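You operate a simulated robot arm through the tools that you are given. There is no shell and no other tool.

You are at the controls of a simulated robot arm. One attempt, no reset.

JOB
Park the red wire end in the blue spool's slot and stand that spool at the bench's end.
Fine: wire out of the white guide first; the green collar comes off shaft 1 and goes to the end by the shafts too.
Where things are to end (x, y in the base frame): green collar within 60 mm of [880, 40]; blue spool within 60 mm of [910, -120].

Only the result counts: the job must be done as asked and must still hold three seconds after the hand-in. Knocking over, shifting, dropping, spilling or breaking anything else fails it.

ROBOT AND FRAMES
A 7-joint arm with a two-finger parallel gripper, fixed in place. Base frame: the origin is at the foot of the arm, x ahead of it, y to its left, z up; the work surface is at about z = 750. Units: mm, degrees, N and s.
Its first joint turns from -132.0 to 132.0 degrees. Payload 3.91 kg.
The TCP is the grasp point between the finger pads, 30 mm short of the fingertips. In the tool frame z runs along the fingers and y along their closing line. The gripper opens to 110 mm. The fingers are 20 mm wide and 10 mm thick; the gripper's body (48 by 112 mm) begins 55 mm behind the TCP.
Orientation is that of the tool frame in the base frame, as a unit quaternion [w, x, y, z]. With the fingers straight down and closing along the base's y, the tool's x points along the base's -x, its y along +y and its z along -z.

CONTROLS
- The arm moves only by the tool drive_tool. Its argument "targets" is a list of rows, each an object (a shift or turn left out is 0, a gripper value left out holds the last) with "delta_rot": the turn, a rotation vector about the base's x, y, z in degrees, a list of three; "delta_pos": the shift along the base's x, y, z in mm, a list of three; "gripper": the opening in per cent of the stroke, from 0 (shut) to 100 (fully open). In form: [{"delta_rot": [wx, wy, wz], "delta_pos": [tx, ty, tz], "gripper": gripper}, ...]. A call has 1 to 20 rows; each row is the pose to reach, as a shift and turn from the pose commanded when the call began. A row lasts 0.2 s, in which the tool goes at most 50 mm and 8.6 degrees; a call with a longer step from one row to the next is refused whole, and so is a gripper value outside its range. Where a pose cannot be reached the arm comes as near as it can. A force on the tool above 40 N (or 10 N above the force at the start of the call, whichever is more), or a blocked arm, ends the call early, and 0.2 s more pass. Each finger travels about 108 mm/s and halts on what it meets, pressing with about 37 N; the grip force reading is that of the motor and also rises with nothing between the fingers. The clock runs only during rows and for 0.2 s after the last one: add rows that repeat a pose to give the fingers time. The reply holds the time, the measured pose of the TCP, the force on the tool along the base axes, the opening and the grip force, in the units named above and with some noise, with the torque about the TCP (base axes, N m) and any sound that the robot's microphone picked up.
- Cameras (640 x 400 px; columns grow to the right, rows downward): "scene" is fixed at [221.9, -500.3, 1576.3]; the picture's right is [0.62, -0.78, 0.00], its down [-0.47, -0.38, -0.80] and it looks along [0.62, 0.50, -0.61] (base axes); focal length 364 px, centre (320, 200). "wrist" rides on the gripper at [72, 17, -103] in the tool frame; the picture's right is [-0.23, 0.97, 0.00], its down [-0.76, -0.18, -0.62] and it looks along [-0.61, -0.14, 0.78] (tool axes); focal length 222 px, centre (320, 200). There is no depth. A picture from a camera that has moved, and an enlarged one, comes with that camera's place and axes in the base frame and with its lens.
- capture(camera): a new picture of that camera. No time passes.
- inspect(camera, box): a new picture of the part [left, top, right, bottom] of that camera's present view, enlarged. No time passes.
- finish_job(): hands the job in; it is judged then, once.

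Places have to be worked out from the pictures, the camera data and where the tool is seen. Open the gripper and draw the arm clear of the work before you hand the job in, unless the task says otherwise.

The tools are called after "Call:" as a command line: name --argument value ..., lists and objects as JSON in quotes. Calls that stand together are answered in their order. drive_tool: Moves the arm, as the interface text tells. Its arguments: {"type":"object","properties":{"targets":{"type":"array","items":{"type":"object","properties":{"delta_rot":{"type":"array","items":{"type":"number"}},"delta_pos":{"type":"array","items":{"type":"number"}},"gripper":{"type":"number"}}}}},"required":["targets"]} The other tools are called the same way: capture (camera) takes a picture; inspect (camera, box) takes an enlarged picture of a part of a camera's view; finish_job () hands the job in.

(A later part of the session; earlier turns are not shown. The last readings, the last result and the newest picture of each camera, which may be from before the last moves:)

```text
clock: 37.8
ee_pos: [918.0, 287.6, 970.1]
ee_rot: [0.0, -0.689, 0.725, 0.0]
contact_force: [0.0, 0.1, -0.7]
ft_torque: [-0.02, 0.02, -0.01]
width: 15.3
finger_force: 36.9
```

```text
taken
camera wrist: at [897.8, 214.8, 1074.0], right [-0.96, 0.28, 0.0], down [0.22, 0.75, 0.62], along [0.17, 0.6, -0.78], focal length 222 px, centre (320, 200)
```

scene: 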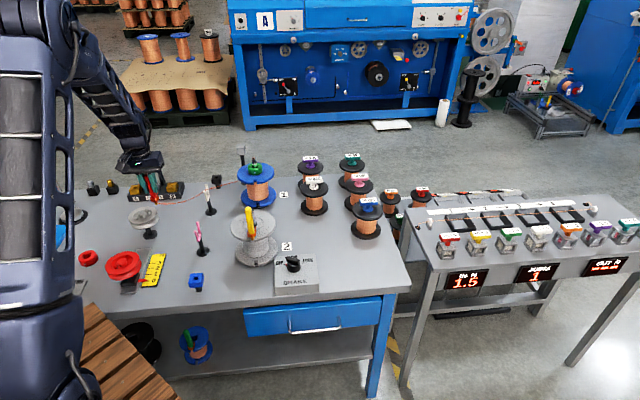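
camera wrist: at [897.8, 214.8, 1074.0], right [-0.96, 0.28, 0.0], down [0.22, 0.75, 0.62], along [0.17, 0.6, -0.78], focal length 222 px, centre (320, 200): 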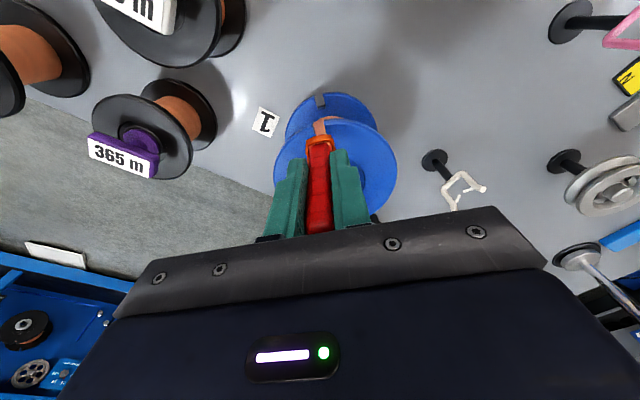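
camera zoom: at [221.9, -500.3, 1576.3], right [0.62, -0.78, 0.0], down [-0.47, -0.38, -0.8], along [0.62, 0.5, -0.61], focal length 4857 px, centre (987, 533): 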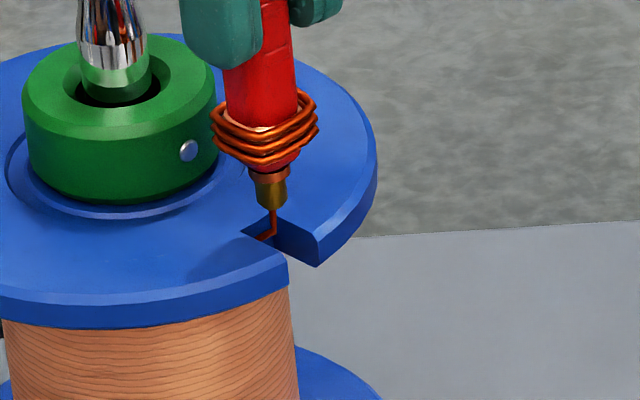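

Call:
drive_tool --targets '[{"delta_pos": [0.5, -0.5, -2]}, {"delta_pos": [0.8, -0.8, -4]}, {"delta_pos": [0.8, -0.8, -6]}, {"delta_pos": [0.8, -0.8, -6]}]'

Call:
inspect --camera "scene" --box '[258, 165, 282, 189]'

```text
clock: 38.8
ee_pos: [918.3, 285.6, 964.6]
ee_rot: [0.001, -0.688, 0.726, 0.0]
contact_force: [0.6, -1.2, 0.0]
ft_torque: [-0.04, 0.0, -0.01]
width: 15.3
finger_force: 37.0
```

```text
16.00 times, centred on (270, 177) of scene
camera zoom: at [221.9, -500.3, 1576.3], right [0.62, -0.78, 0.0], down [-0.47, -0.38, -0.8], along [0.62, 0.5, -0.61], focal length 5828 px, centre (1120, 568)
```

zoom: 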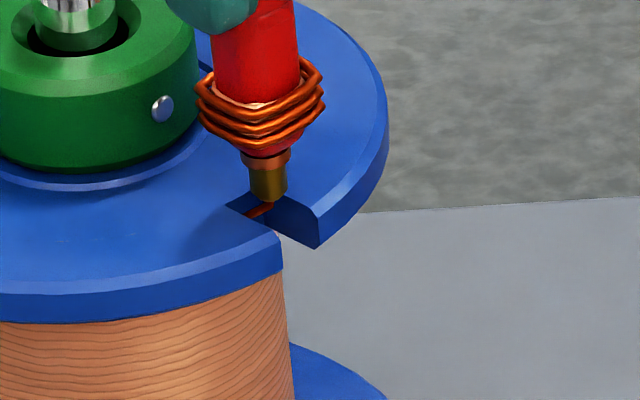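

The ferrule looks centred over the slot to within about half a millimetre if the remaining gap is about 3 mm. I'll go down in small steps and watch the force.

Call:
drive_tool --targets '[{"delta_pos": [0, 0, -1]}, {"delta_pos": [0, 0, -2]}, {"delta_pos": [0, 0, -3]}, {"delta_pos": [0, 0, -3]}]'

Call:
inspect --camera "scene" --box '[258, 165, 282, 189]'

```text
clock: 39.8
ee_pos: [918.6, 286.2, 961.6]
ee_rot: [0.0, -0.688, 0.726, 0.0]
contact_force: [0.7, -0.5, -0.3]
ft_torque: [0.02, 0.0, 0.01]
width: 15.1
finger_force: 37.1
```

```text
16.00 times, centred on (270, 177) of scene
camera zoom: at [221.9, -500.3, 1576.3], right [0.62, -0.78, 0.0], down [-0.47, -0.38, -0.8], along [0.62, 0.5, -0.61], focal length 5828 px, centre (1120, 568)
```

zoom: 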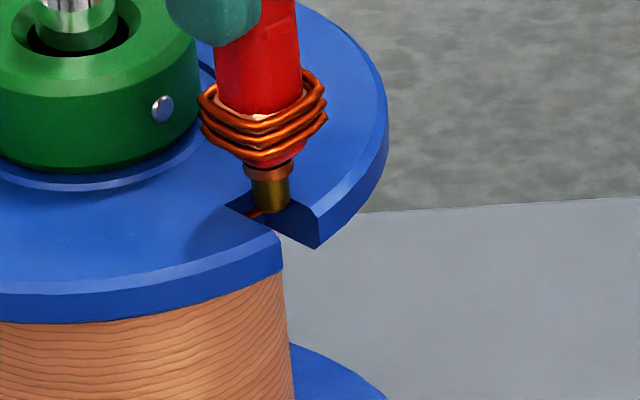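

Call:
drive_tool --targets '[{"delta_pos": [0, 0, -1]}, {"delta_pos": [0, 0, -2]}, {"delta_pos": [0, 0, -3]}, {"delta_pos": [0, 0, -3]}]'

Call:
inspect --camera "scene" --box '[258, 165, 282, 189]'

```text
clock: 40.8
ee_pos: [919.5, 286.6, 959.5]
ee_rot: [0.0, -0.688, 0.725, 0.0]
contact_force: [0.4, -0.6, -0.6]
ft_torque: [0.01, -0.02, -0.01]
width: 15.3
finger_force: 37.0
```

```text
16.00 times, centred on (270, 177) of scene
camera zoom: at [221.9, -500.3, 1576.3], right [0.62, -0.78, 0.0], down [-0.47, -0.38, -0.8], along [0.62, 0.5, -0.61], focal length 5828 px, centre (1120, 568)
```

zoom: 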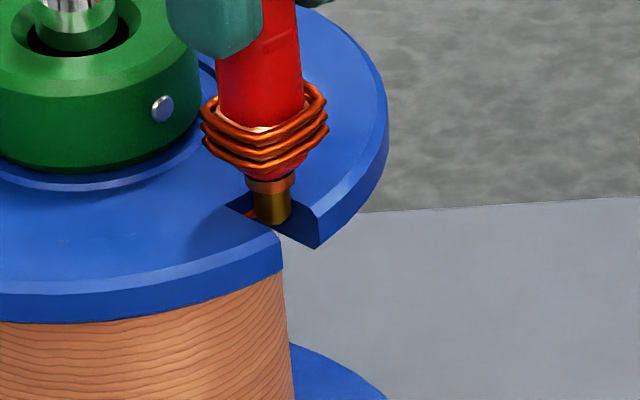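

Call:
drive_tool --targets '[{"delta_pos": [0, 0, -1]}, {"delta_pos": [0, 0, -2]}, {"delta_pos": [0, 0, -3]}, {"delta_pos": [0, 0, -3]}]'

Call:
inspect --camera "scene" --box '[258, 165, 282, 189]'

```text
clock: 41.8
ee_pos: [918.4, 286.3, 956.8]
ee_rot: [-0.001, -0.688, 0.726, 0.0]
contact_force: [-0.1, 0.1, -0.1]
ft_torque: [-0.03, -0.01, 0.0]
width: 15.1
finger_force: 36.8
```

```text
16.00 times, centred on (270, 177) of scene
camera zoom: at [221.9, -500.3, 1576.3], right [0.62, -0.78, 0.0], down [-0.47, -0.38, -0.8], along [0.62, 0.5, -0.61], focal length 5828 px, centre (1120, 568)
```

zoom: 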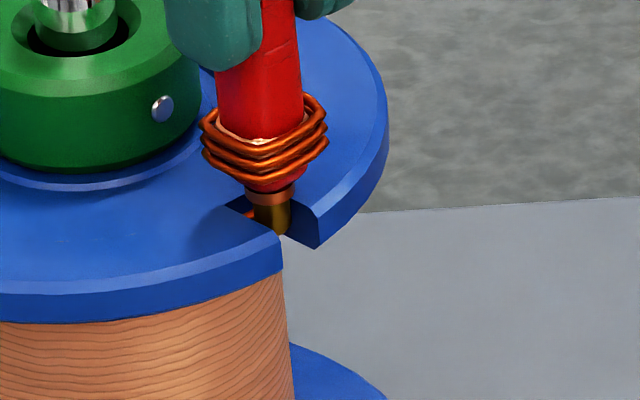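

The ferrule is now inside the slot, with its lower left hidden by the flange edge and no side force. I'll ease down the last couple of millimetres until the ring seats.

Call:
drive_tool --targets '[{"delta_pos": [0, 0, -0.7]}, {"delta_pos": [0, 0, -1.4]}, {"delta_pos": [0, 0, -2]}, {"delta_pos": [0, 0, -2]}]'

Call:
inspect --camera "scene" --box '[258, 165, 282, 189]'

```text
clock: 42.8
ee_pos: [919.4, 285.4, 954.7]
ee_rot: [0.0, -0.688, 0.726, 0.001]
contact_force: [0.6, 0.4, -0.9]
ft_torque: [-0.03, 0.02, 0.03]
width: 15.3
finger_force: 37.2
```

```text
16.00 times, centred on (270, 177) of scene
camera zoom: at [221.9, -500.3, 1576.3], right [0.62, -0.78, 0.0], down [-0.47, -0.38, -0.8], along [0.62, 0.5, -0.61], focal length 5828 px, centre (1120, 568)
```

zoom: 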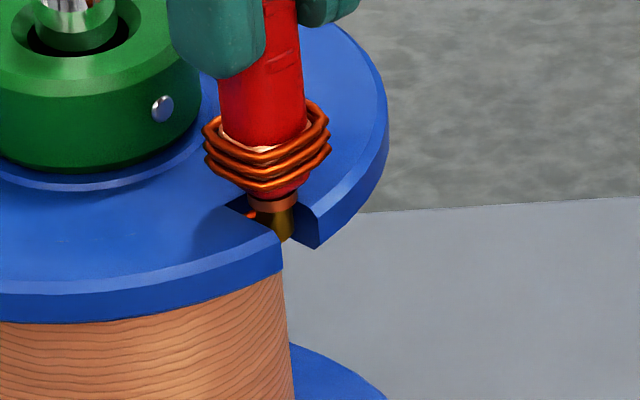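

Call:
drive_tool --targets '[{"delta_pos": [0, 0, -0.7]}, {"delta_pos": [0, 0, -1.4]}, {"delta_pos": [0, 0, -2]}, {"delta_pos": [0, 0, -2]}]'

Call:
inspect --camera "scene" --box '[258, 165, 282, 189]'

```text
clock: 43.8
ee_pos: [919.6, 284.6, 953.2]
ee_rot: [0.0, -0.688, 0.726, 0.0]
contact_force: [0.5, 1.3, -0.4]
ft_torque: [-0.01, -0.02, 0.0]
width: 15.3
finger_force: 37.0
```

```text
16.00 times, centred on (270, 177) of scene
camera zoom: at [221.9, -500.3, 1576.3], right [0.62, -0.78, 0.0], down [-0.47, -0.38, -0.8], along [0.62, 0.5, -0.61], focal length 5828 px, centre (1120, 568)
```

zoom: 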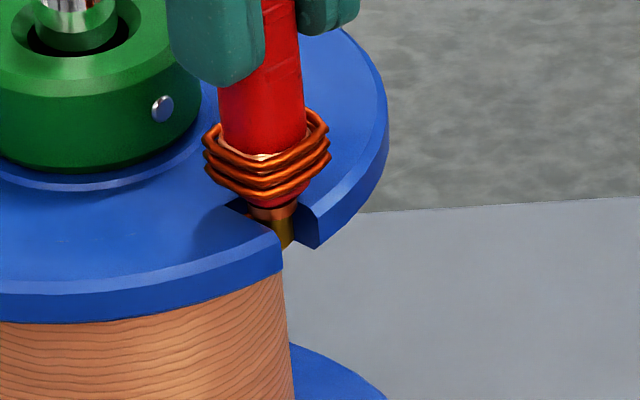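

Call:
drive_tool --targets '[{"delta_pos": [0, 0, -0.7]}, {"delta_pos": [0, 0, -1.4]}, {"delta_pos": [0, 0, -2]}, {"delta_pos": [0, 0, -2]}]'

Call:
inspect --camera "scene" --box '[258, 165, 282, 189]'

```text
clock: 44.8
ee_pos: [919.8, 285.8, 949.4]
ee_rot: [0.0, -0.688, 0.726, 0.0]
contact_force: [-0.5, 0.2, -0.4]
ft_torque: [0.01, -0.01, 0.0]
width: 15.3
finger_force: 36.7
```

```text
16.00 times, centred on (270, 177) of scene
camera zoom: at [221.9, -500.3, 1576.3], right [0.62, -0.78, 0.0], down [-0.47, -0.38, -0.8], along [0.62, 0.5, -0.61], focal length 5828 px, centre (1120, 568)
```

zoom: 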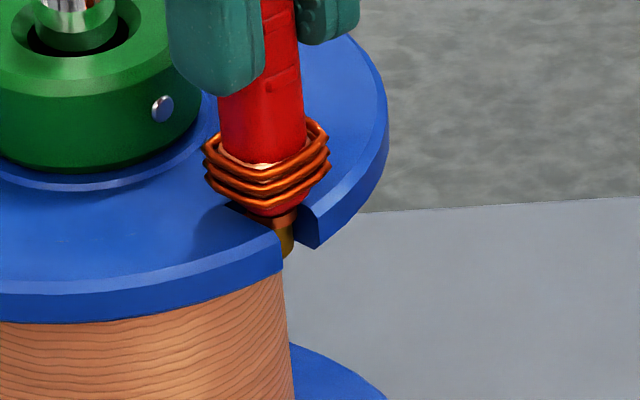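

Call:
drive_tool --targets '[{"delta_pos": [0, 0, -0.5]}, {"delta_pos": [0, 0, -1]}, {"delta_pos": [0, 0, -1.5]}, {"delta_pos": [0, 0, -1.5]}]'

Call:
inspect --camera "scene" --box '[258, 165, 282, 189]'

```text
clock: 45.8
ee_pos: [918.3, 285.8, 948.7]
ee_rot: [0.0, -0.689, 0.725, 0.001]
contact_force: [0.3, 1.0, 3.2]
ft_torque: [-0.05, 0.05, 0.04]
width: 15.5
finger_force: 36.9
```

```text
16.00 times, centred on (270, 177) of scene
camera zoom: at [221.9, -500.3, 1576.3], right [0.62, -0.78, 0.0], down [-0.47, -0.38, -0.8], along [0.62, 0.5, -0.61], focal length 5828 px, centre (1120, 568)
```

zoom: 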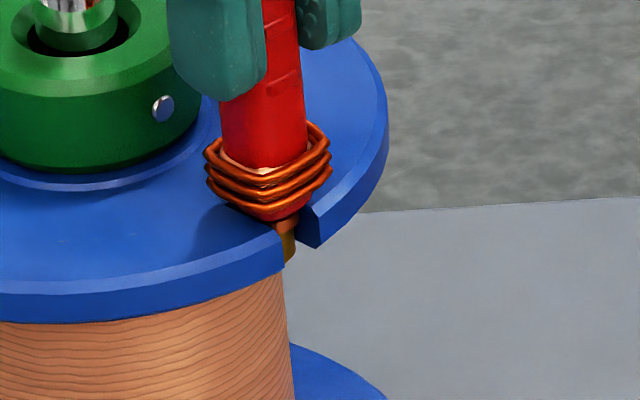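

Contact at 3 N: the handle is seated on the flange with ring and ferrule in the slot. I'll open the fingers a little and check that it stands.

Call:
drive_tool --targets '[{"gripper": 18}, {"gripper": 24}, {"gripper": 24}]'

Call:
inspect --camera "scene" --box '[250, 140, 290, 190]'

```text
clock: 46.6
ee_pos: [919.0, 285.3, 948.4]
ee_rot: [-0.001, -0.688, 0.726, 0.0]
contact_force: [1.0, 0.2, 0.5]
ft_torque: [-0.01, -0.01, 0.0]
width: 26.5
finger_force: 0.2
```

```text
8.00 times, centred on (270, 165) of scene
camera zoom: at [221.9, -500.3, 1576.3], right [0.62, -0.78, 0.0], down [-0.47, -0.38, -0.8], along [0.62, 0.5, -0.61], focal length 2914 px, centre (720, 480)
```

zoom: 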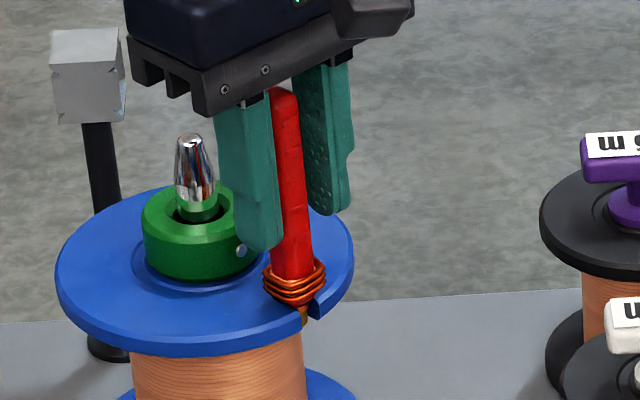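

The handle stands on its own. I rise straight up clear of it.

Call:
drive_tool --targets '[{"delta_pos": [0, 0, 10]}, {"delta_pos": [0, 0, 25]}, {"delta_pos": [0, 0, 45]}, {"delta_pos": [0, 0, 70]}, {"delta_pos": [0, 0, 100]}, {"delta_pos": [0, 0, 130]}, {"delta_pos": [0, 0, 150]}]'

Call:
inspect --camera "scene" --box '[220, 130, 310, 220]'

Call:
capture --camera "wrist"

```text
clock: 48.2
ee_pos: [920.1, 286.7, 1097.1]
ee_rot: [0.0, -0.688, 0.725, 0.001]
contact_force: [0.1, -0.6, 0.0]
ft_torque: [0.02, 0.03, 0.04]
width: 26.4
finger_force: 0.0
```

```text
4.44 times, centred on (265, 175) of scene
camera zoom: at [221.9, -500.3, 1576.3], right [0.62, -0.78, 0.0], down [-0.47, -0.38, -0.8], along [0.62, 0.5, -0.61], focal length 1619 px, centre (564, 311)
```

zoom: 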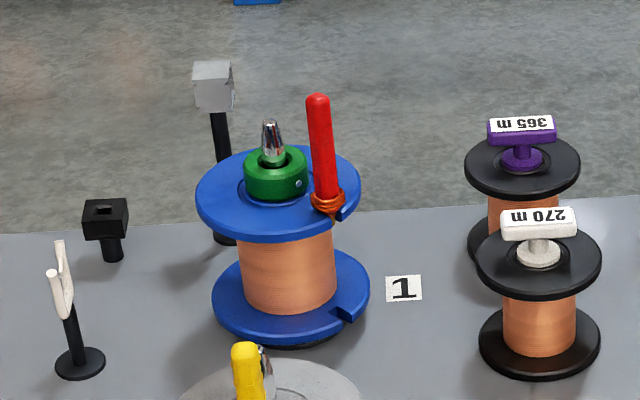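

```text
taken
camera wrist: at [899.5, 214.8, 1201.6], right [-0.96, 0.28, 0.0], down [0.22, 0.75, 0.62], along [0.17, 0.6, -0.78], focal length 222 px, centre (320, 200)
```

wrist: 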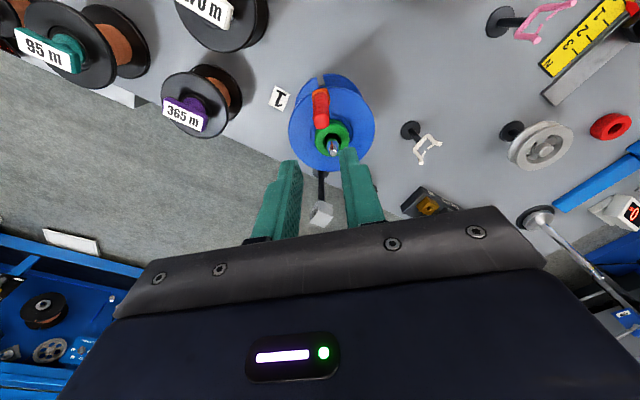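

The red wire end stands parked in the blue spool's slot. Next is the green collar, so I'll zoom in to locate the shaft and collar precisely.

Call:
inspect --camera "wrist" --box '[280, 65, 380, 175]'

Call:
inspect --camera "scene" --box '[240, 155, 280, 185]'

```text
3.64 times, centred on (330, 120) of wrist
camera zoom: at [899.5, 214.8, 1201.6], right [-0.96, 0.28, 0.0], down [0.22, 0.75, 0.62], along [0.17, 0.6, -0.78], focal length 808 px, centre (284, 491)
```

zoom: 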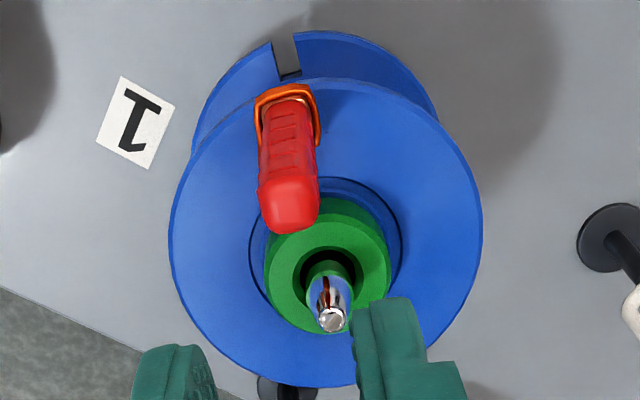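

```text
13.33 times, centred on (260, 170) of scene
camera zoom: at [221.9, -500.3, 1576.3], right [0.62, -0.78, 0.0], down [-0.47, -0.38, -0.8], along [0.62, 0.5, -0.61], focal length 4857 px, centre (1120, 600)
```

zoom: 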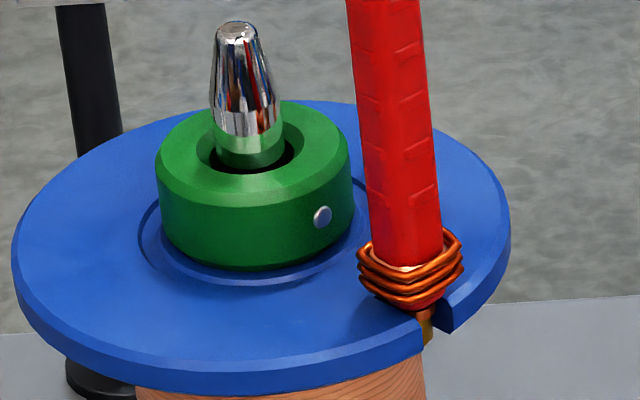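

The collar is about 49 mm across on the shaft at roughly (919, 345), with its top near z 907 and the flange at about 882. I'll move over it, turned to about 68° so the hand and camera clear the parked handle, with the fingers open to about 73 mm.

Call:
drive_tool --targets '[{"delta_pos": [0, 10, 0], "delta_rot": [0, 0, -5], "gripper": 66}, {"delta_pos": [0, 25, 0], "delta_rot": [0, 0, -11]}, {"delta_pos": [0, 42, -10], "delta_rot": [0, 0, -16]}, {"delta_pos": [0.2, 55, -25], "delta_rot": [0, 0, -19.2]}, {"delta_pos": [0.2, 59.8, -38], "delta_rot": [0, 0, -19.2]}, {"delta_pos": [0.2, 59.8, -38], "delta_rot": [0, 0, -19.2]}]'

Call:
capture --camera "wrist"

Call:
inspect --camera "scene" --box '[220, 110, 310, 200]'

```text
clock: 49.6
ee_pos: [918.9, 346.0, 1059.8]
ee_rot: [0.0, -0.557, 0.83, 0.0]
contact_force: [0.5, 0.1, -1.0]
ft_torque: [-0.05, 0.02, 0.0]
width: 72.5
finger_force: 0.0
```

```text
taken
camera wrist: at [876.3, 284.9, 1164.0], right [-0.82, 0.58, 0.0], down [0.45, 0.64, 0.62], along [0.36, 0.51, -0.78], focal length 222 px, centre (320, 200)
```

wrist: 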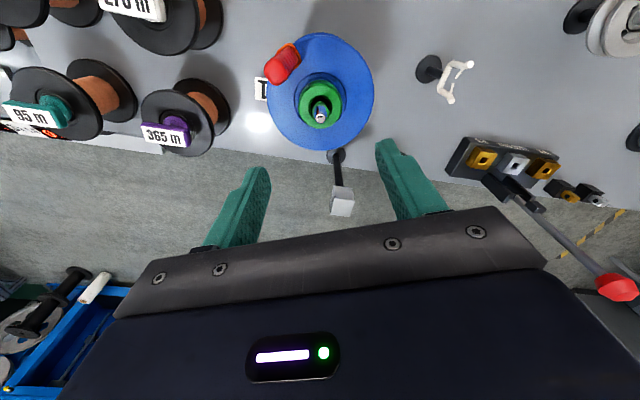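

```text
4.44 times, centred on (265, 155) of scene
camera zoom: at [221.9, -500.3, 1576.3], right [0.62, -0.78, 0.0], down [-0.47, -0.38, -0.8], along [0.62, 0.5, -0.61], focal length 1619 px, centre (564, 400)
```

zoom: 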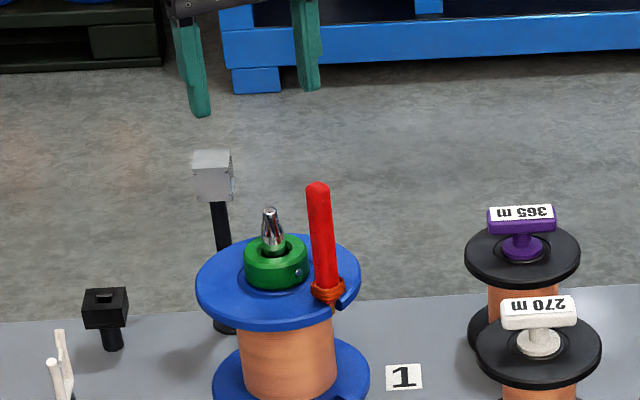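

Call:
inspect --camera "wrist" --box '[250, 30, 390, 160]'

```text
3.08 times, centred on (320, 95) of wrist
camera zoom: at [876.3, 284.9, 1164.0], right [-0.82, 0.58, 0.0], down [0.45, 0.64, 0.62], along [0.36, 0.51, -0.78], focal length 684 px, centre (320, 523)
```

zoom: 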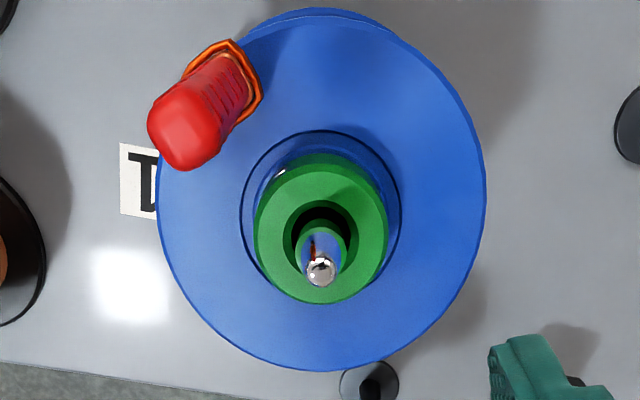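

The shaft and collar are centred on the tool axis. I descend in steps to z ≈ 920, keeping an eye on the parked handle's clearance.

Call:
drive_tool --targets '[{"delta_pos": [0, 0, -25]}, {"delta_pos": [0, 0, -50]}, {"delta_pos": [0, 0, -75]}, {"delta_pos": [0, 0, -95]}, {"delta_pos": [0, 0, -110]}]'

Call:
inspect --camera "scene" --box '[220, 110, 310, 200]'

Call:
capture --camera "wrist"

```text
clock: 50.8
ee_pos: [919.8, 344.2, 950.1]
ee_rot: [0.0, -0.558, 0.83, 0.0]
contact_force: [0.2, 0.1, 0.4]
ft_torque: [0.01, 0.02, -0.04]
width: 72.7
finger_force: 0.0
```

```text
4.44 times, centred on (265, 155) of scene
camera zoom: at [221.9, -500.3, 1576.3], right [0.62, -0.78, 0.0], down [-0.47, -0.38, -0.8], along [0.62, 0.5, -0.61], focal length 1619 px, centre (564, 400)
```

zoom: 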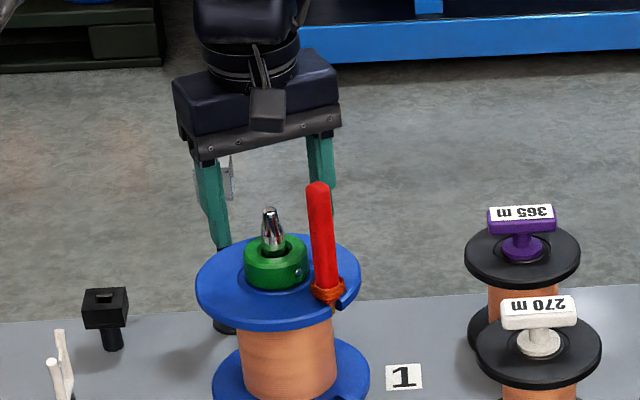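

```text
taken
camera wrist: at [876.9, 284.4, 1054.6], right [-0.82, 0.58, 0.0], down [0.45, 0.64, 0.62], along [0.36, 0.51, -0.78], focal length 222 px, centre (320, 200)
```

wrist: 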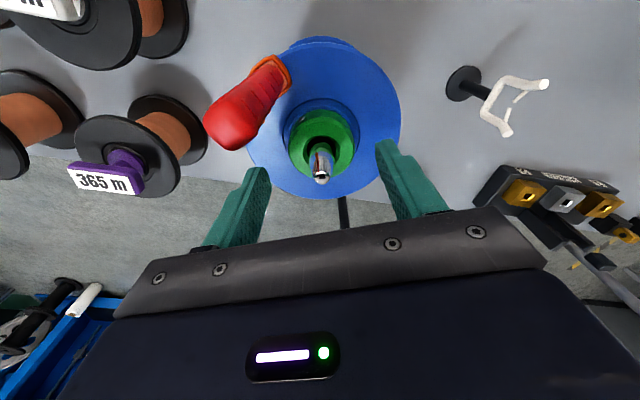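

Everything is clear, and the handle is well beside the hand. I lower another 30 mm to z ≈ 920.

Call:
drive_tool --targets '[{"delta_pos": [0, 0, -12]}, {"delta_pos": [0, 0, -22]}, {"delta_pos": [0, 0, -30]}, {"delta_pos": [0, 0, -30]}]'

Call:
inspect --camera "scene" --box '[230, 130, 290, 190]'

Call:
capture --camera "wrist"

```text
clock: 51.8
ee_pos: [919.4, 345.6, 920.2]
ee_rot: [0.0, -0.557, 0.83, 0.0]
contact_force: [0.0, 0.2, -0.6]
ft_torque: [-0.03, 0.01, 0.02]
width: 72.8
finger_force: 0.0
```

```text
6.67 times, centred on (260, 160) of scene
camera zoom: at [221.9, -500.3, 1576.3], right [0.62, -0.78, 0.0], down [-0.47, -0.38, -0.8], along [0.62, 0.5, -0.61], focal length 2428 px, centre (720, 467)
```

zoom: 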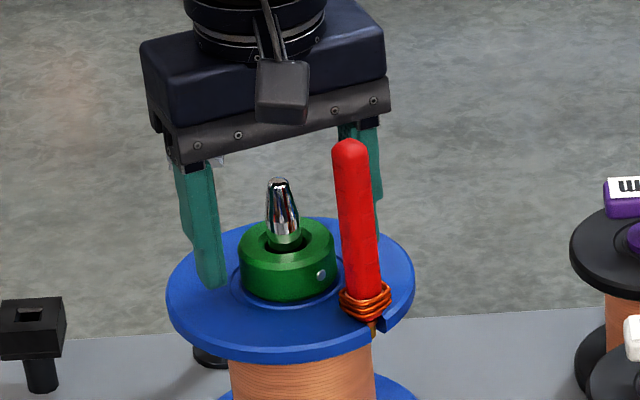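

```text
taken
camera wrist: at [876.7, 284.3, 1024.1], right [-0.82, 0.58, 0.0], down [0.45, 0.64, 0.62], along [0.36, 0.51, -0.78], focal length 222 px, centre (320, 200)
```

wrist: 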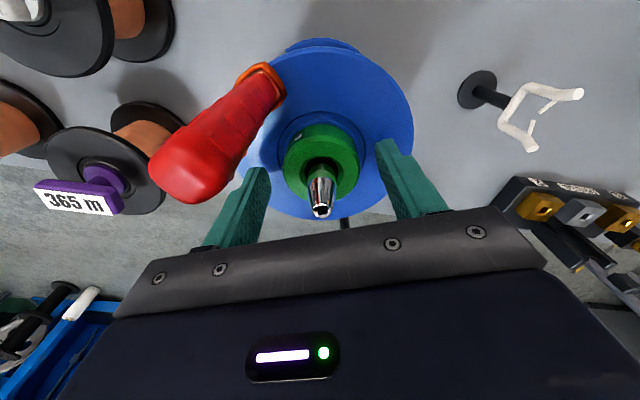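

The fingers straddle the collar with the tips about 8 mm above the flange. I close on the collar.

Call:
drive_tool --targets '[{"delta_pos": [0, 0, -2], "gripper": 40}, {"delta_pos": [0, 0, -2], "gripper": 0}, {"delta_pos": [0, 0, -2], "gripper": 0}, {"delta_pos": [0, 0, -2], "gripper": 0}]'

Call:
inspect --camera "scene" --box '[230, 130, 290, 190]'

```text
clock: 52.8
ee_pos: [918.5, 345.5, 919.6]
ee_rot: [0.001, -0.557, 0.83, 0.001]
contact_force: [-7.6, 3.2, 16.5]
ft_torque: [0.07, 0.42, 0.0]
width: 48.1
finger_force: 36.9
```

```text
6.67 times, centred on (260, 160) of scene
camera zoom: at [221.9, -500.3, 1576.3], right [0.62, -0.78, 0.0], down [-0.47, -0.38, -0.8], along [0.62, 0.5, -0.61], focal length 2428 px, centre (720, 467)
```

zoom: 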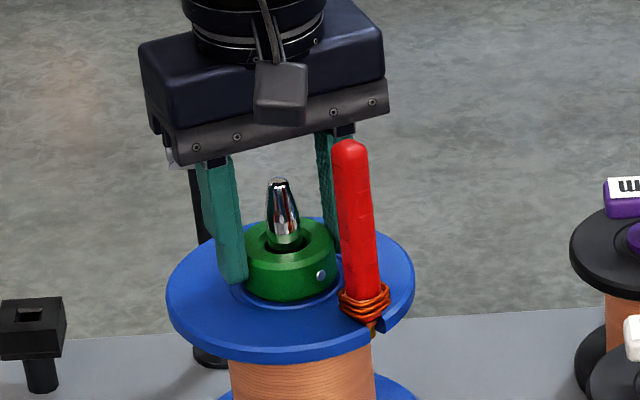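

The collar is gripped (48 mm), with some upward reaction. I'll raise gently and check how it comes off.

Call:
drive_tool --targets '[{"delta_pos": [0, 0, 1.5]}, {"delta_pos": [0, 0, 3]}, {"delta_pos": [0, 0, 5]}, {"delta_pos": [0, 0, 8]}, {"delta_pos": [0, 0, 12]}]'

Call:
inspect --camera "scene" --box '[230, 130, 290, 190]'

```text
clock: 54.0
ee_pos: [920.2, 346.2, 929.1]
ee_rot: [0.0, -0.558, 0.83, 0.001]
contact_force: [-0.1, -0.3, -1.1]
ft_torque: [-0.02, 0.04, -0.01]
width: 48.1
finger_force: 36.8
```

```text
6.67 times, centred on (260, 160) of scene
camera zoom: at [221.9, -500.3, 1576.3], right [0.62, -0.78, 0.0], down [-0.47, -0.38, -0.8], along [0.62, 0.5, -0.61], focal length 2428 px, centre (720, 467)
```

zoom: 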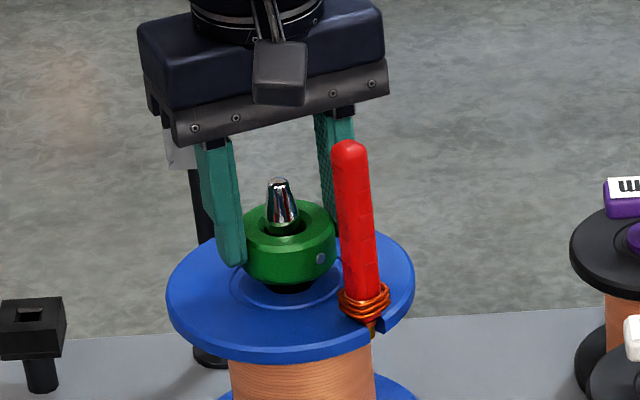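

The collar slides up freely with almost no force. I lift it clear of the shaft and the handle top.

Call:
drive_tool --targets '[{"delta_pos": [0, 0, 15]}, {"delta_pos": [0, 0, 35]}, {"delta_pos": [0, 0, 60]}, {"delta_pos": [0, 0, 85]}, {"delta_pos": [0, 0, 110]}, {"delta_pos": [0, 0, 130]}]'

Call:
inspect --camera "scene" --box '[220, 90, 310, 220]'

Call:
capture --camera "wrist"

```text
clock: 55.4
ee_pos: [920.2, 346.5, 1060.4]
ee_rot: [-0.001, -0.558, 0.83, 0.0]
contact_force: [0.2, 0.1, -0.9]
ft_torque: [0.01, 0.0, 0.04]
width: 47.8
finger_force: 37.2
```

```text
3.08 times, centred on (265, 155) of scene
camera zoom: at [221.9, -500.3, 1576.3], right [0.62, -0.78, 0.0], down [-0.47, -0.38, -0.8], along [0.62, 0.5, -0.61], focal length 1121 px, centre (489, 338)
```

zoom: 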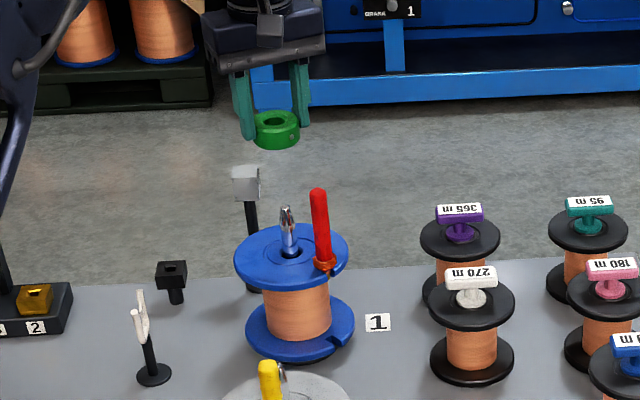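

```text
taken
camera wrist: at [876.4, 284.5, 1164.1], right [-0.82, 0.58, 0.0], down [0.45, 0.64, 0.62], along [0.36, 0.51, -0.78], focal length 222 px, centre (320, 200)
```

wrist: 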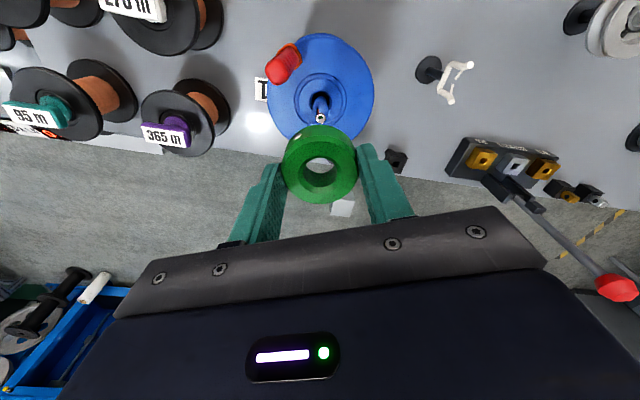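

The collar is free. I carry it at height to above the drop place near (882, 45), turning the tool back to straight on the way.

Call:
drive_tool --targets '[{"delta_pos": [-3, -25, 10], "delta_rot": [0, 0, -6.5]}, {"delta_pos": [-7, -58, 10], "delta_rot": [0, 0, -14]}, {"delta_pos": [-11, -92, 10], "delta_rot": [0, 0, -21.5]}, {"delta_pos": [-15, -128, 5], "delta_rot": [0, 0, -29]}, {"delta_pos": [-20, -164, 0], "delta_rot": [0, 0, -36.5]}, {"delta_pos": [-25, -200, -10], "delta_rot": [0, 0, -44]}, {"delta_pos": [-29, -236, -25], "delta_rot": [0, 0, -51.5]}, {"delta_pos": [-33, -270, -45], "delta_rot": [0, 0, -59]}, {"delta_pos": [-37, -295, -70], "delta_rot": [0, 0, -65]}, {"delta_pos": [-37, -300, -90], "delta_rot": [0, 0, -67.8]}]'

Call:
capture --camera "wrist"

Call:
capture --camera "scene"

```text
clock: 57.6
ee_pos: [883.2, 45.4, 970.7]
ee_rot: [0.0, 0.001, 1.0, 0.0]
contact_force: [0.2, 0.0, -0.4]
ft_torque: [0.02, 0.0, 0.01]
width: 47.9
finger_force: 36.6
```

```text
taken
camera wrist: at [810.5, 62.3, 1073.8], right [0.23, 0.97, 0.0], down [0.76, -0.18, 0.62], along [0.61, -0.14, -0.78], focal length 222 px, centre (320, 200)
```

wrist: 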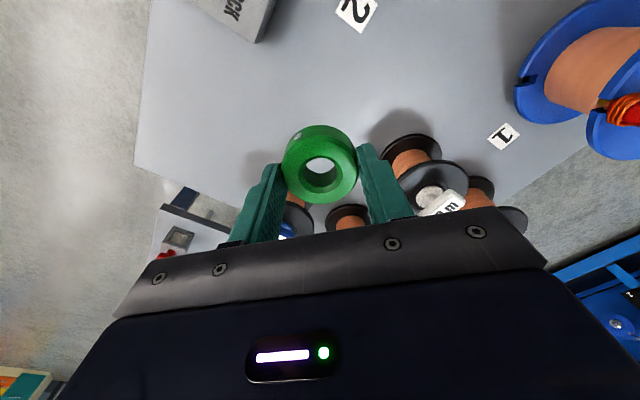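

```text
taken
```

scene: 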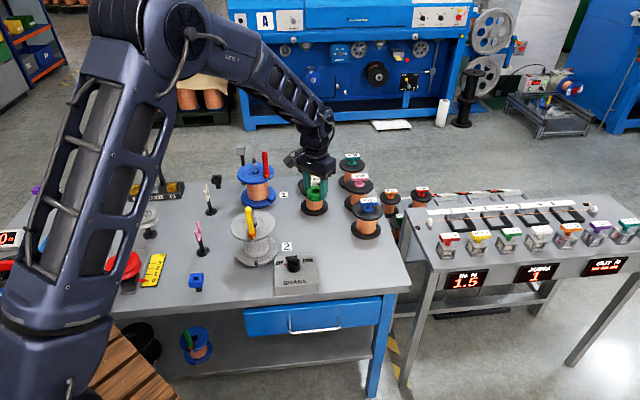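

The bench below is clear. I lower toward the surface, stopping a little above it.

Call:
drive_tool --targets '[{"delta_pos": [0, 0, -35]}, {"delta_pos": [0, 0, -75]}, {"delta_pos": [0, 0, -110]}, {"delta_pos": [0, 0, -140]}, {"delta_pos": [0, 0, -160]}, {"delta_pos": [0, 0, -172]}]'

Call:
inspect --camera "scene" --box '[265, 170, 375, 290]'

Call:
capture --camera "wrist"

```text
clock: 59.0
ee_pos: [883.1, 45.3, 797.9]
ee_rot: [0.0, 0.0, 1.0, -0.001]
contact_force: [-0.8, 0.1, -0.5]
ft_torque: [0.04, -0.01, 0.02]
width: 47.5
finger_force: 36.5
```

```text
3.33 times, centred on (320, 230) of scene
camera zoom: at [221.9, -500.3, 1576.3], right [0.62, -0.78, 0.0], down [-0.47, -0.38, -0.8], along [0.62, 0.5, -0.61], focal length 1214 px, centre (320, 100)
```

zoom: 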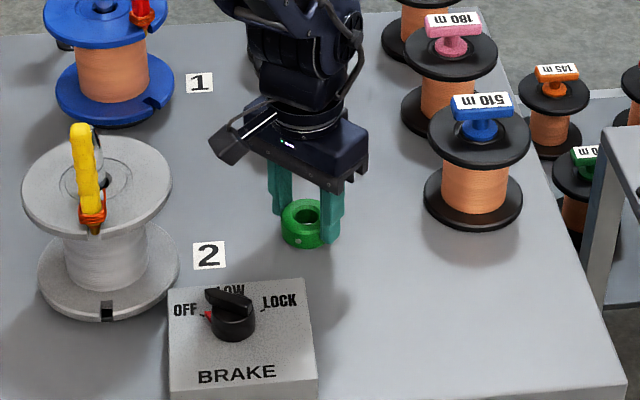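

```text
taken
camera wrist: at [809.9, 61.9, 901.9], right [0.23, 0.97, 0.0], down [0.76, -0.18, 0.62], along [0.61, -0.14, -0.78], focal length 222 px, centre (320, 200)
```

wrist: 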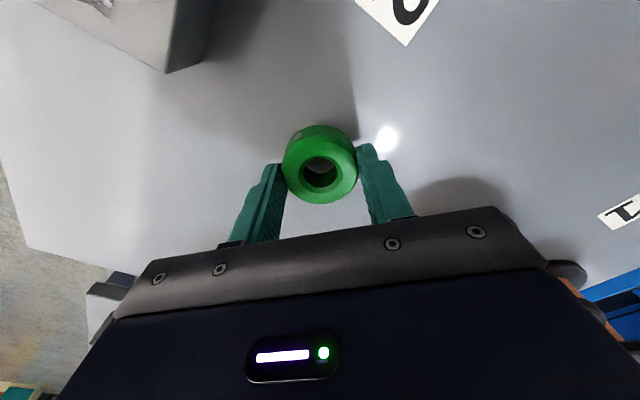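

Call:
drive_tool --targets '[{"delta_pos": [0, 0, -3]}, {"delta_pos": [0, 0, -5]}, {"delta_pos": [0, 0, -7]}, {"delta_pos": [0, 0, -8]}, {"delta_pos": [0, 0, -9]}]'

Call:
inspect --camera "scene" --box '[300, 215, 330, 245]'

```text
clock: 60.2
ee_pos: [882.7, 45.4, 790.0]
ee_rot: [-0.001, 0.0, 1.0, 0.001]
contact_force: [0.3, -1.2, 3.0]
ft_torque: [-0.05, 0.07, 0.02]
width: 47.8
finger_force: 37.2
```

```text
13.33 times, centred on (315, 230) of scene
camera zoom: at [221.9, -500.3, 1576.3], right [0.62, -0.78, 0.0], down [-0.47, -0.38, -0.8], along [0.62, 0.5, -0.61], focal length 4857 px, centre (387, -200)
```

zoom: 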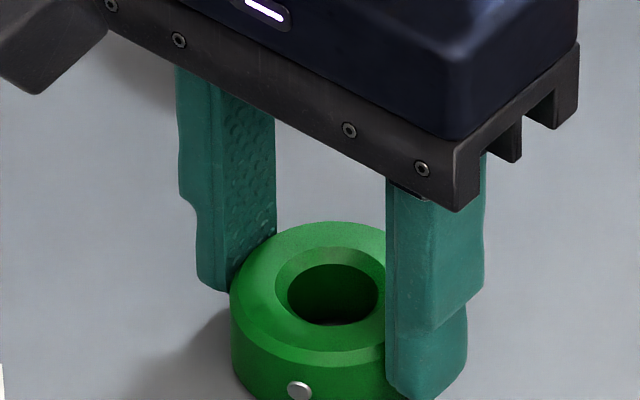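

Contact at 3 N, so the collar is resting on the bench. I open the fingers and rise.

Call:
drive_tool --targets '[{"gripper": 50}, {"gripper": 64}, {"gripper": 64}, {"delta_pos": [0, 0, 15]}, {"delta_pos": [0, 0, 40]}, {"delta_pos": [0, 0, 75]}, {"delta_pos": [0, 0, 115]}, {"delta_pos": [0, 0, 160]}, {"delta_pos": [0, 0, 200]}]'

Call:
capture --camera "wrist"

Call:
inspect --camera "scene" --box '[265, 150, 375, 290]'

```text
clock: 62.2
ee_pos: [882.1, 44.3, 989.1]
ee_rot: [0.0, 0.0, 1.0, 0.0]
contact_force: [0.1, 0.0, 0.2]
ft_torque: [-0.02, 0.08, 0.02]
width: 70.4
finger_force: 0.0
```

```text
taken
camera wrist: at [810.2, 62.2, 1093.5], right [0.23, 0.97, 0.0], down [0.76, -0.18, 0.62], along [0.61, -0.14, -0.78], focal length 222 px, centre (320, 200)
```

wrist: 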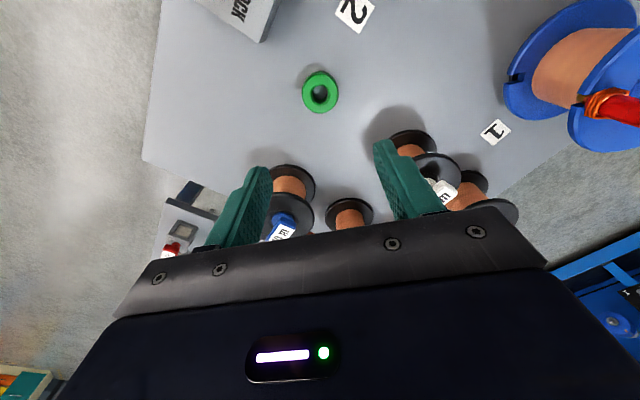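

```text
2.86 times, centred on (320, 220) of scene
camera zoom: at [221.9, -500.3, 1576.3], right [0.62, -0.78, 0.0], down [-0.47, -0.38, -0.8], along [0.62, 0.5, -0.61], focal length 1041 px, centre (320, 143)
```

zoom: 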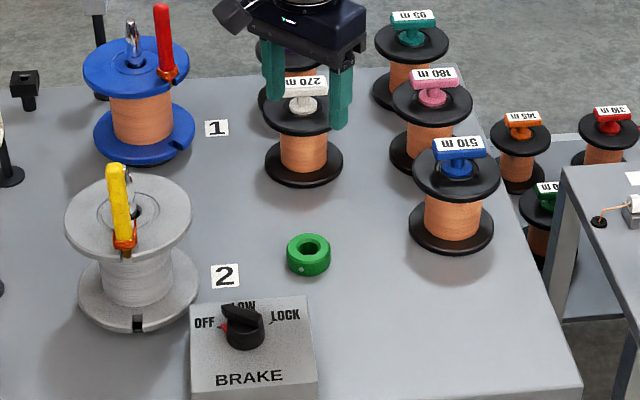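

The collar sits at about (882, 45), well within its target. To lift the blue spool I plan to grip its winding from the side with the tool nearly horizontal and the camera side up, which needs a half turn of the wrist. I'll back off to free space and test that turn.

Call:
drive_tool --targets '[{"delta_pos": [-15, 0, 12], "delta_rot": [0, 0, 8], "gripper": 100}, {"delta_pos": [-35, 1, 30], "delta_rot": [0, 0, 16]}, {"delta_pos": [-60, 2, 50], "delta_rot": [0, 0, 24]}, {"delta_pos": [-85, 3, 70], "delta_rot": [0, 0, 32]}, {"delta_pos": [-110, 4, 90], "delta_rot": [0, 0, 40]}, {"delta_pos": [-130, 5, 110], "delta_rot": [0, 0, 48]}, {"delta_pos": [-150, 5, 125], "delta_rot": [0, 0, 56]}, {"delta_pos": [-162, 5, 131], "delta_rot": [0, 0, 64]}, {"delta_pos": [-162, 5, 131], "delta_rot": [0, 0, 72]}, {"delta_pos": [-162, 5, 131], "delta_rot": [0, 0, 80]}, {"delta_pos": [-162, 5, 131], "delta_rot": [0, 0, 88]}, {"delta_pos": [-162, 5, 131], "delta_rot": [0, 0, 96]}, {"delta_pos": [-162, 5, 131], "delta_rot": [0, 0, 104]}, {"delta_pos": [-162, 5, 131], "delta_rot": [0, 0, 112]}, {"delta_pos": [-162, 5, 131], "delta_rot": [0, 0, 120]}, {"delta_pos": [-162, 5, 131], "delta_rot": [0, 0, 128]}]'

```text
clock: 65.6
ee_pos: [722.0, 50.6, 1120.6]
ee_rot: [0.0, 0.899, -0.438, 0.0]
contact_force: [-0.3, 0.3, 0.5]
ft_torque: [0.01, 0.0, -0.01]
width: 109.9
finger_force: 0.0
```

The turn works so far (128°). I continue to 180°.

Call:
drive_tool --targets '[{"delta_rot": [0, 0, 8]}, {"delta_rot": [0, 0, 16]}, {"delta_rot": [0, 0, 24]}, {"delta_rot": [0, 0, 32]}, {"delta_rot": [0, 0, 40]}, {"delta_rot": [0, 0, 48]}, {"delta_rot": [0, 0, 52]}]'

Call:
capture --camera "scene"

Call:
capture --camera "wrist"

```text
clock: 67.2
ee_pos: [721.0, 50.0, 1119.5]
ee_rot: [0.0, 1.0, 0.001, 0.0]
contact_force: [0.2, 0.5, 1.2]
ft_torque: [-0.05, 0.01, 0.02]
width: 109.9
finger_force: 0.0
```

```text
taken
```

scene: 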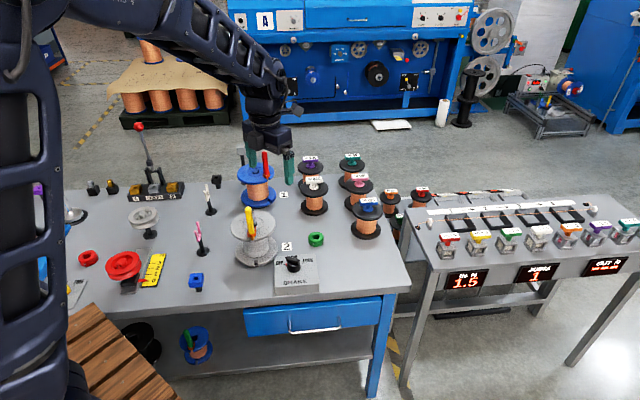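

```text
taken
camera wrist: at [793.0, 33.4, 1223.9], right [-0.23, -0.97, 0.0], down [-0.76, 0.18, 0.62], along [-0.61, 0.14, -0.78], focal length 222 px, centre (320, 200)
```

wrist: 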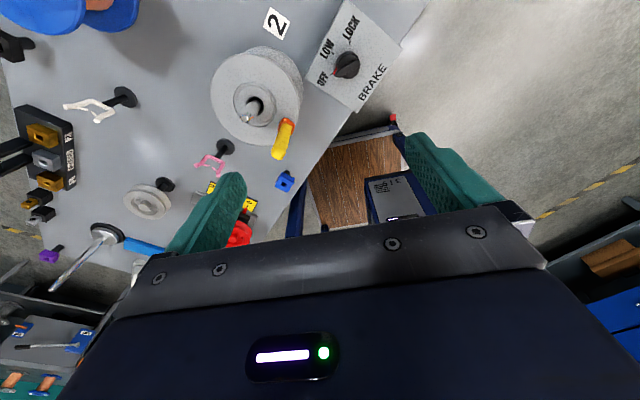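

The half turn is fine, and the brake knob also shows at OFF. Now I tilt the tool up to 18° below horizontal, still in free space.

Call:
drive_tool --targets '[{"delta_rot": [0, -8, 0]}, {"delta_rot": [0, -16, 0]}, {"delta_rot": [0, -24, 0]}, {"delta_rot": [0, -32, 0]}, {"delta_rot": [0, -40, 0]}, {"delta_rot": [0, -48, 0]}, {"delta_rot": [0, -56, 0]}, {"delta_rot": [0, -64, 0]}, {"delta_rot": [0, -72, 0]}]'

Call:
capture --camera "scene"

Call:
capture --camera "wrist"

```text
clock: 69.2
ee_pos: [720.0, 50.7, 1120.5]
ee_rot: [0.0, 0.808, 0.0, 0.589]
contact_force: [-0.1, 0.4, 0.2]
ft_torque: [-0.02, 0.01, -0.03]
width: 110.0
finger_force: 0.1
out of reach, approached as far as the arm can: row 7
```

```text
taken
```

scene: 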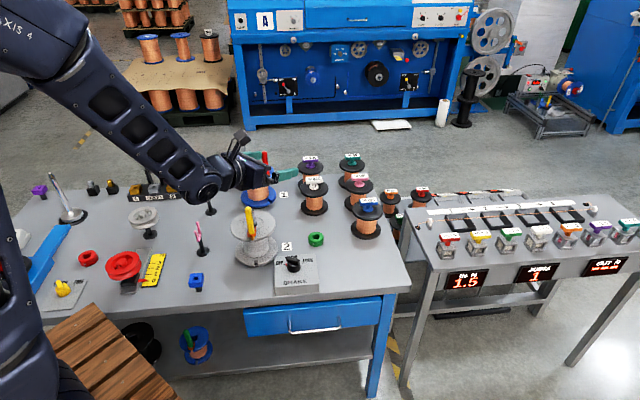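

```text
taken
camera wrist: at [644.2, 33.2, 1221.6], right [-0.07, -0.97, -0.22], down [-0.83, 0.18, -0.53], along [0.56, 0.14, -0.82], focal length 222 px, centre (320, 200)
```

wrist: 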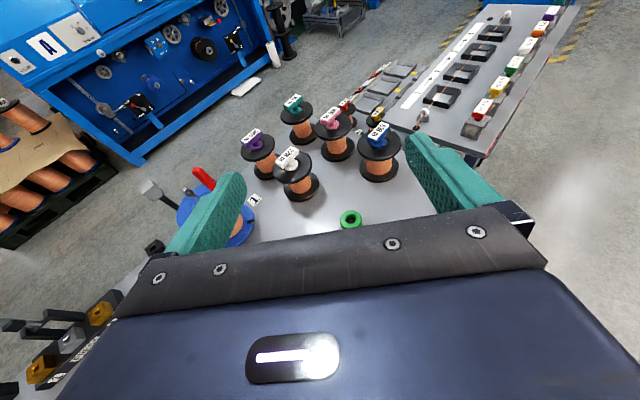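

The tilted, camera-up pose is reachable. I'll set the tool 20° below horizontal with 5° yaw and part-close the fingers to about 96 mm. Then I'll carry it at height to a point behind the blue spool on the robot's side.

Call:
drive_tool --targets '[{"delta_pos": [4, 30, 0], "delta_rot": [0, 0.4, 1], "gripper": 87}, {"delta_pos": [8, 65, 0], "delta_rot": [0, 0.8, 2]}, {"delta_pos": [12, 105, 0], "delta_rot": [-0.05, 1.2, 3]}, {"delta_pos": [16, 145, 0], "delta_rot": [-0.07, 1.6, 4]}, {"delta_pos": [20, 185, 0], "delta_rot": [-0.09, 2, 5]}, {"delta_pos": [26, 225, -5], "delta_rot": [-0.09, 2, 5]}, {"delta_pos": [33, 258, -20], "delta_rot": [-0.09, 2, 5]}, {"delta_pos": [40, 280, -45], "delta_rot": [-0.09, 2, 5]}, {"delta_pos": [40, 284, -70], "delta_rot": [-0.09, 2, 5]}]'

Call:
capture --camera "scene"

Call:
capture --camera "wrist"

```text
clock: 71.2
ee_pos: [759.8, 335.1, 1050.4]
ee_rot: [-0.024, 0.819, 0.035, 0.573]
contact_force: [-0.1, 0.5, 1.3]
ft_torque: [0.01, 0.04, 0.01]
width: 95.7
finger_force: 0.1
```

```text
taken
```

scene: 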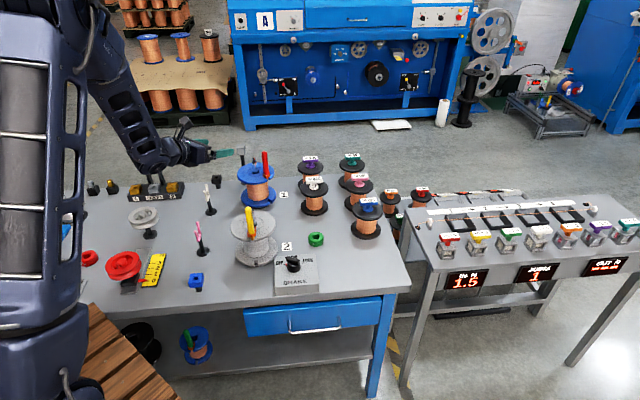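

```text
taken
camera wrist: at [689.4, 311.0, 1154.0], right [0.01, -0.98, -0.21], down [-0.86, 0.1, -0.5], along [0.51, 0.19, -0.84], focal length 222 px, centre (320, 200)
```

wrist: 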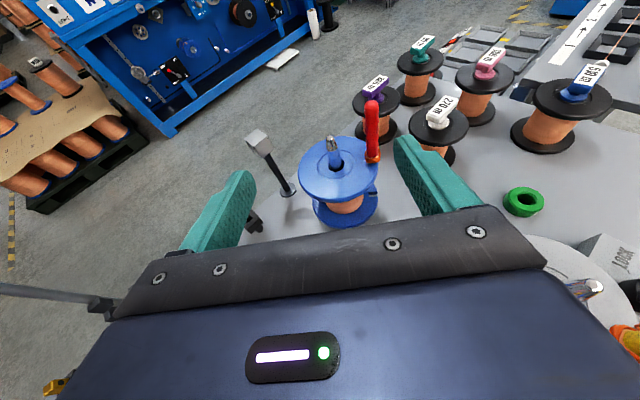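

Call:
inspect --camera "wrist" --box '[280, 90, 400, 230]'

Call:
inspect --camera "scene" --box '[170, 110, 290, 220]'

```text
2.86 times, centred on (340, 160) of wrist
camera zoom: at [689.4, 311.0, 1154.0], right [0.01, -0.98, -0.21], down [-0.86, 0.1, -0.5], along [0.51, 0.19, -0.84], focal length 635 px, centre (263, 314)
```

zoom: 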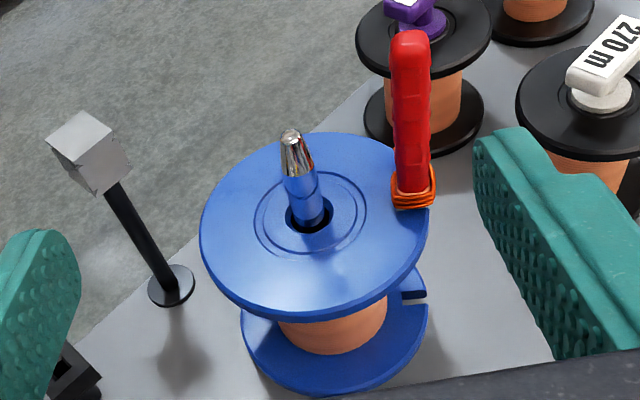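

```text
3.64 times, centred on (230, 165) of scene
camera zoom: at [221.9, -500.3, 1576.3], right [0.62, -0.78, 0.0], down [-0.47, -0.38, -0.8], along [0.62, 0.5, -0.61], focal length 1325 px, centre (647, 327)
```

zoom: 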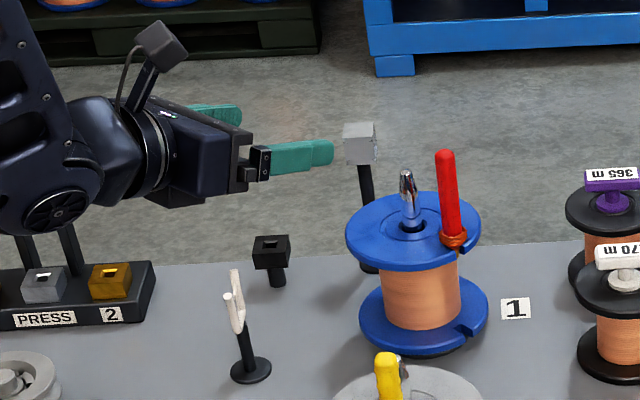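

Before going lower I need to know how far the wrist housing hangs below the tool axis, because the pink guide stands near its path. I'll look closely at the arm and the pink guide.

Call:
inspect --camera "scene" --box '[90, 60, 250, 270]'

Call:
inspect --camera "scene" --box '[130, 110, 220, 190]'

```text
1.90 times, centred on (170, 165) of scene
camera zoom: at [221.9, -500.3, 1576.3], right [0.62, -0.78, 0.0], down [-0.47, -0.38, -0.8], along [0.62, 0.5, -0.61], focal length 694 px, centre (606, 267)
```

zoom: 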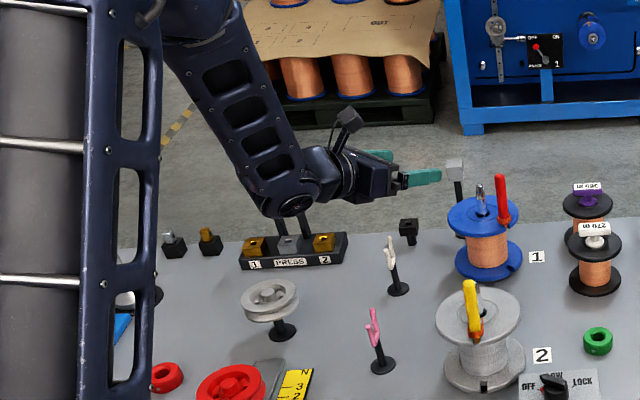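

```text
5.00 times, centred on (175, 150) of scene
camera zoom: at [221.9, -500.3, 1576.3], right [0.62, -0.78, 0.0], down [-0.47, -0.38, -0.8], along [0.62, 0.5, -0.61], focal length 1821 px, centre (1045, 450)
```

zoom: 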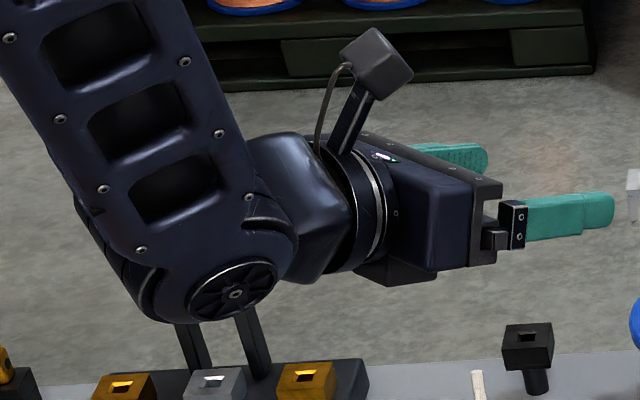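

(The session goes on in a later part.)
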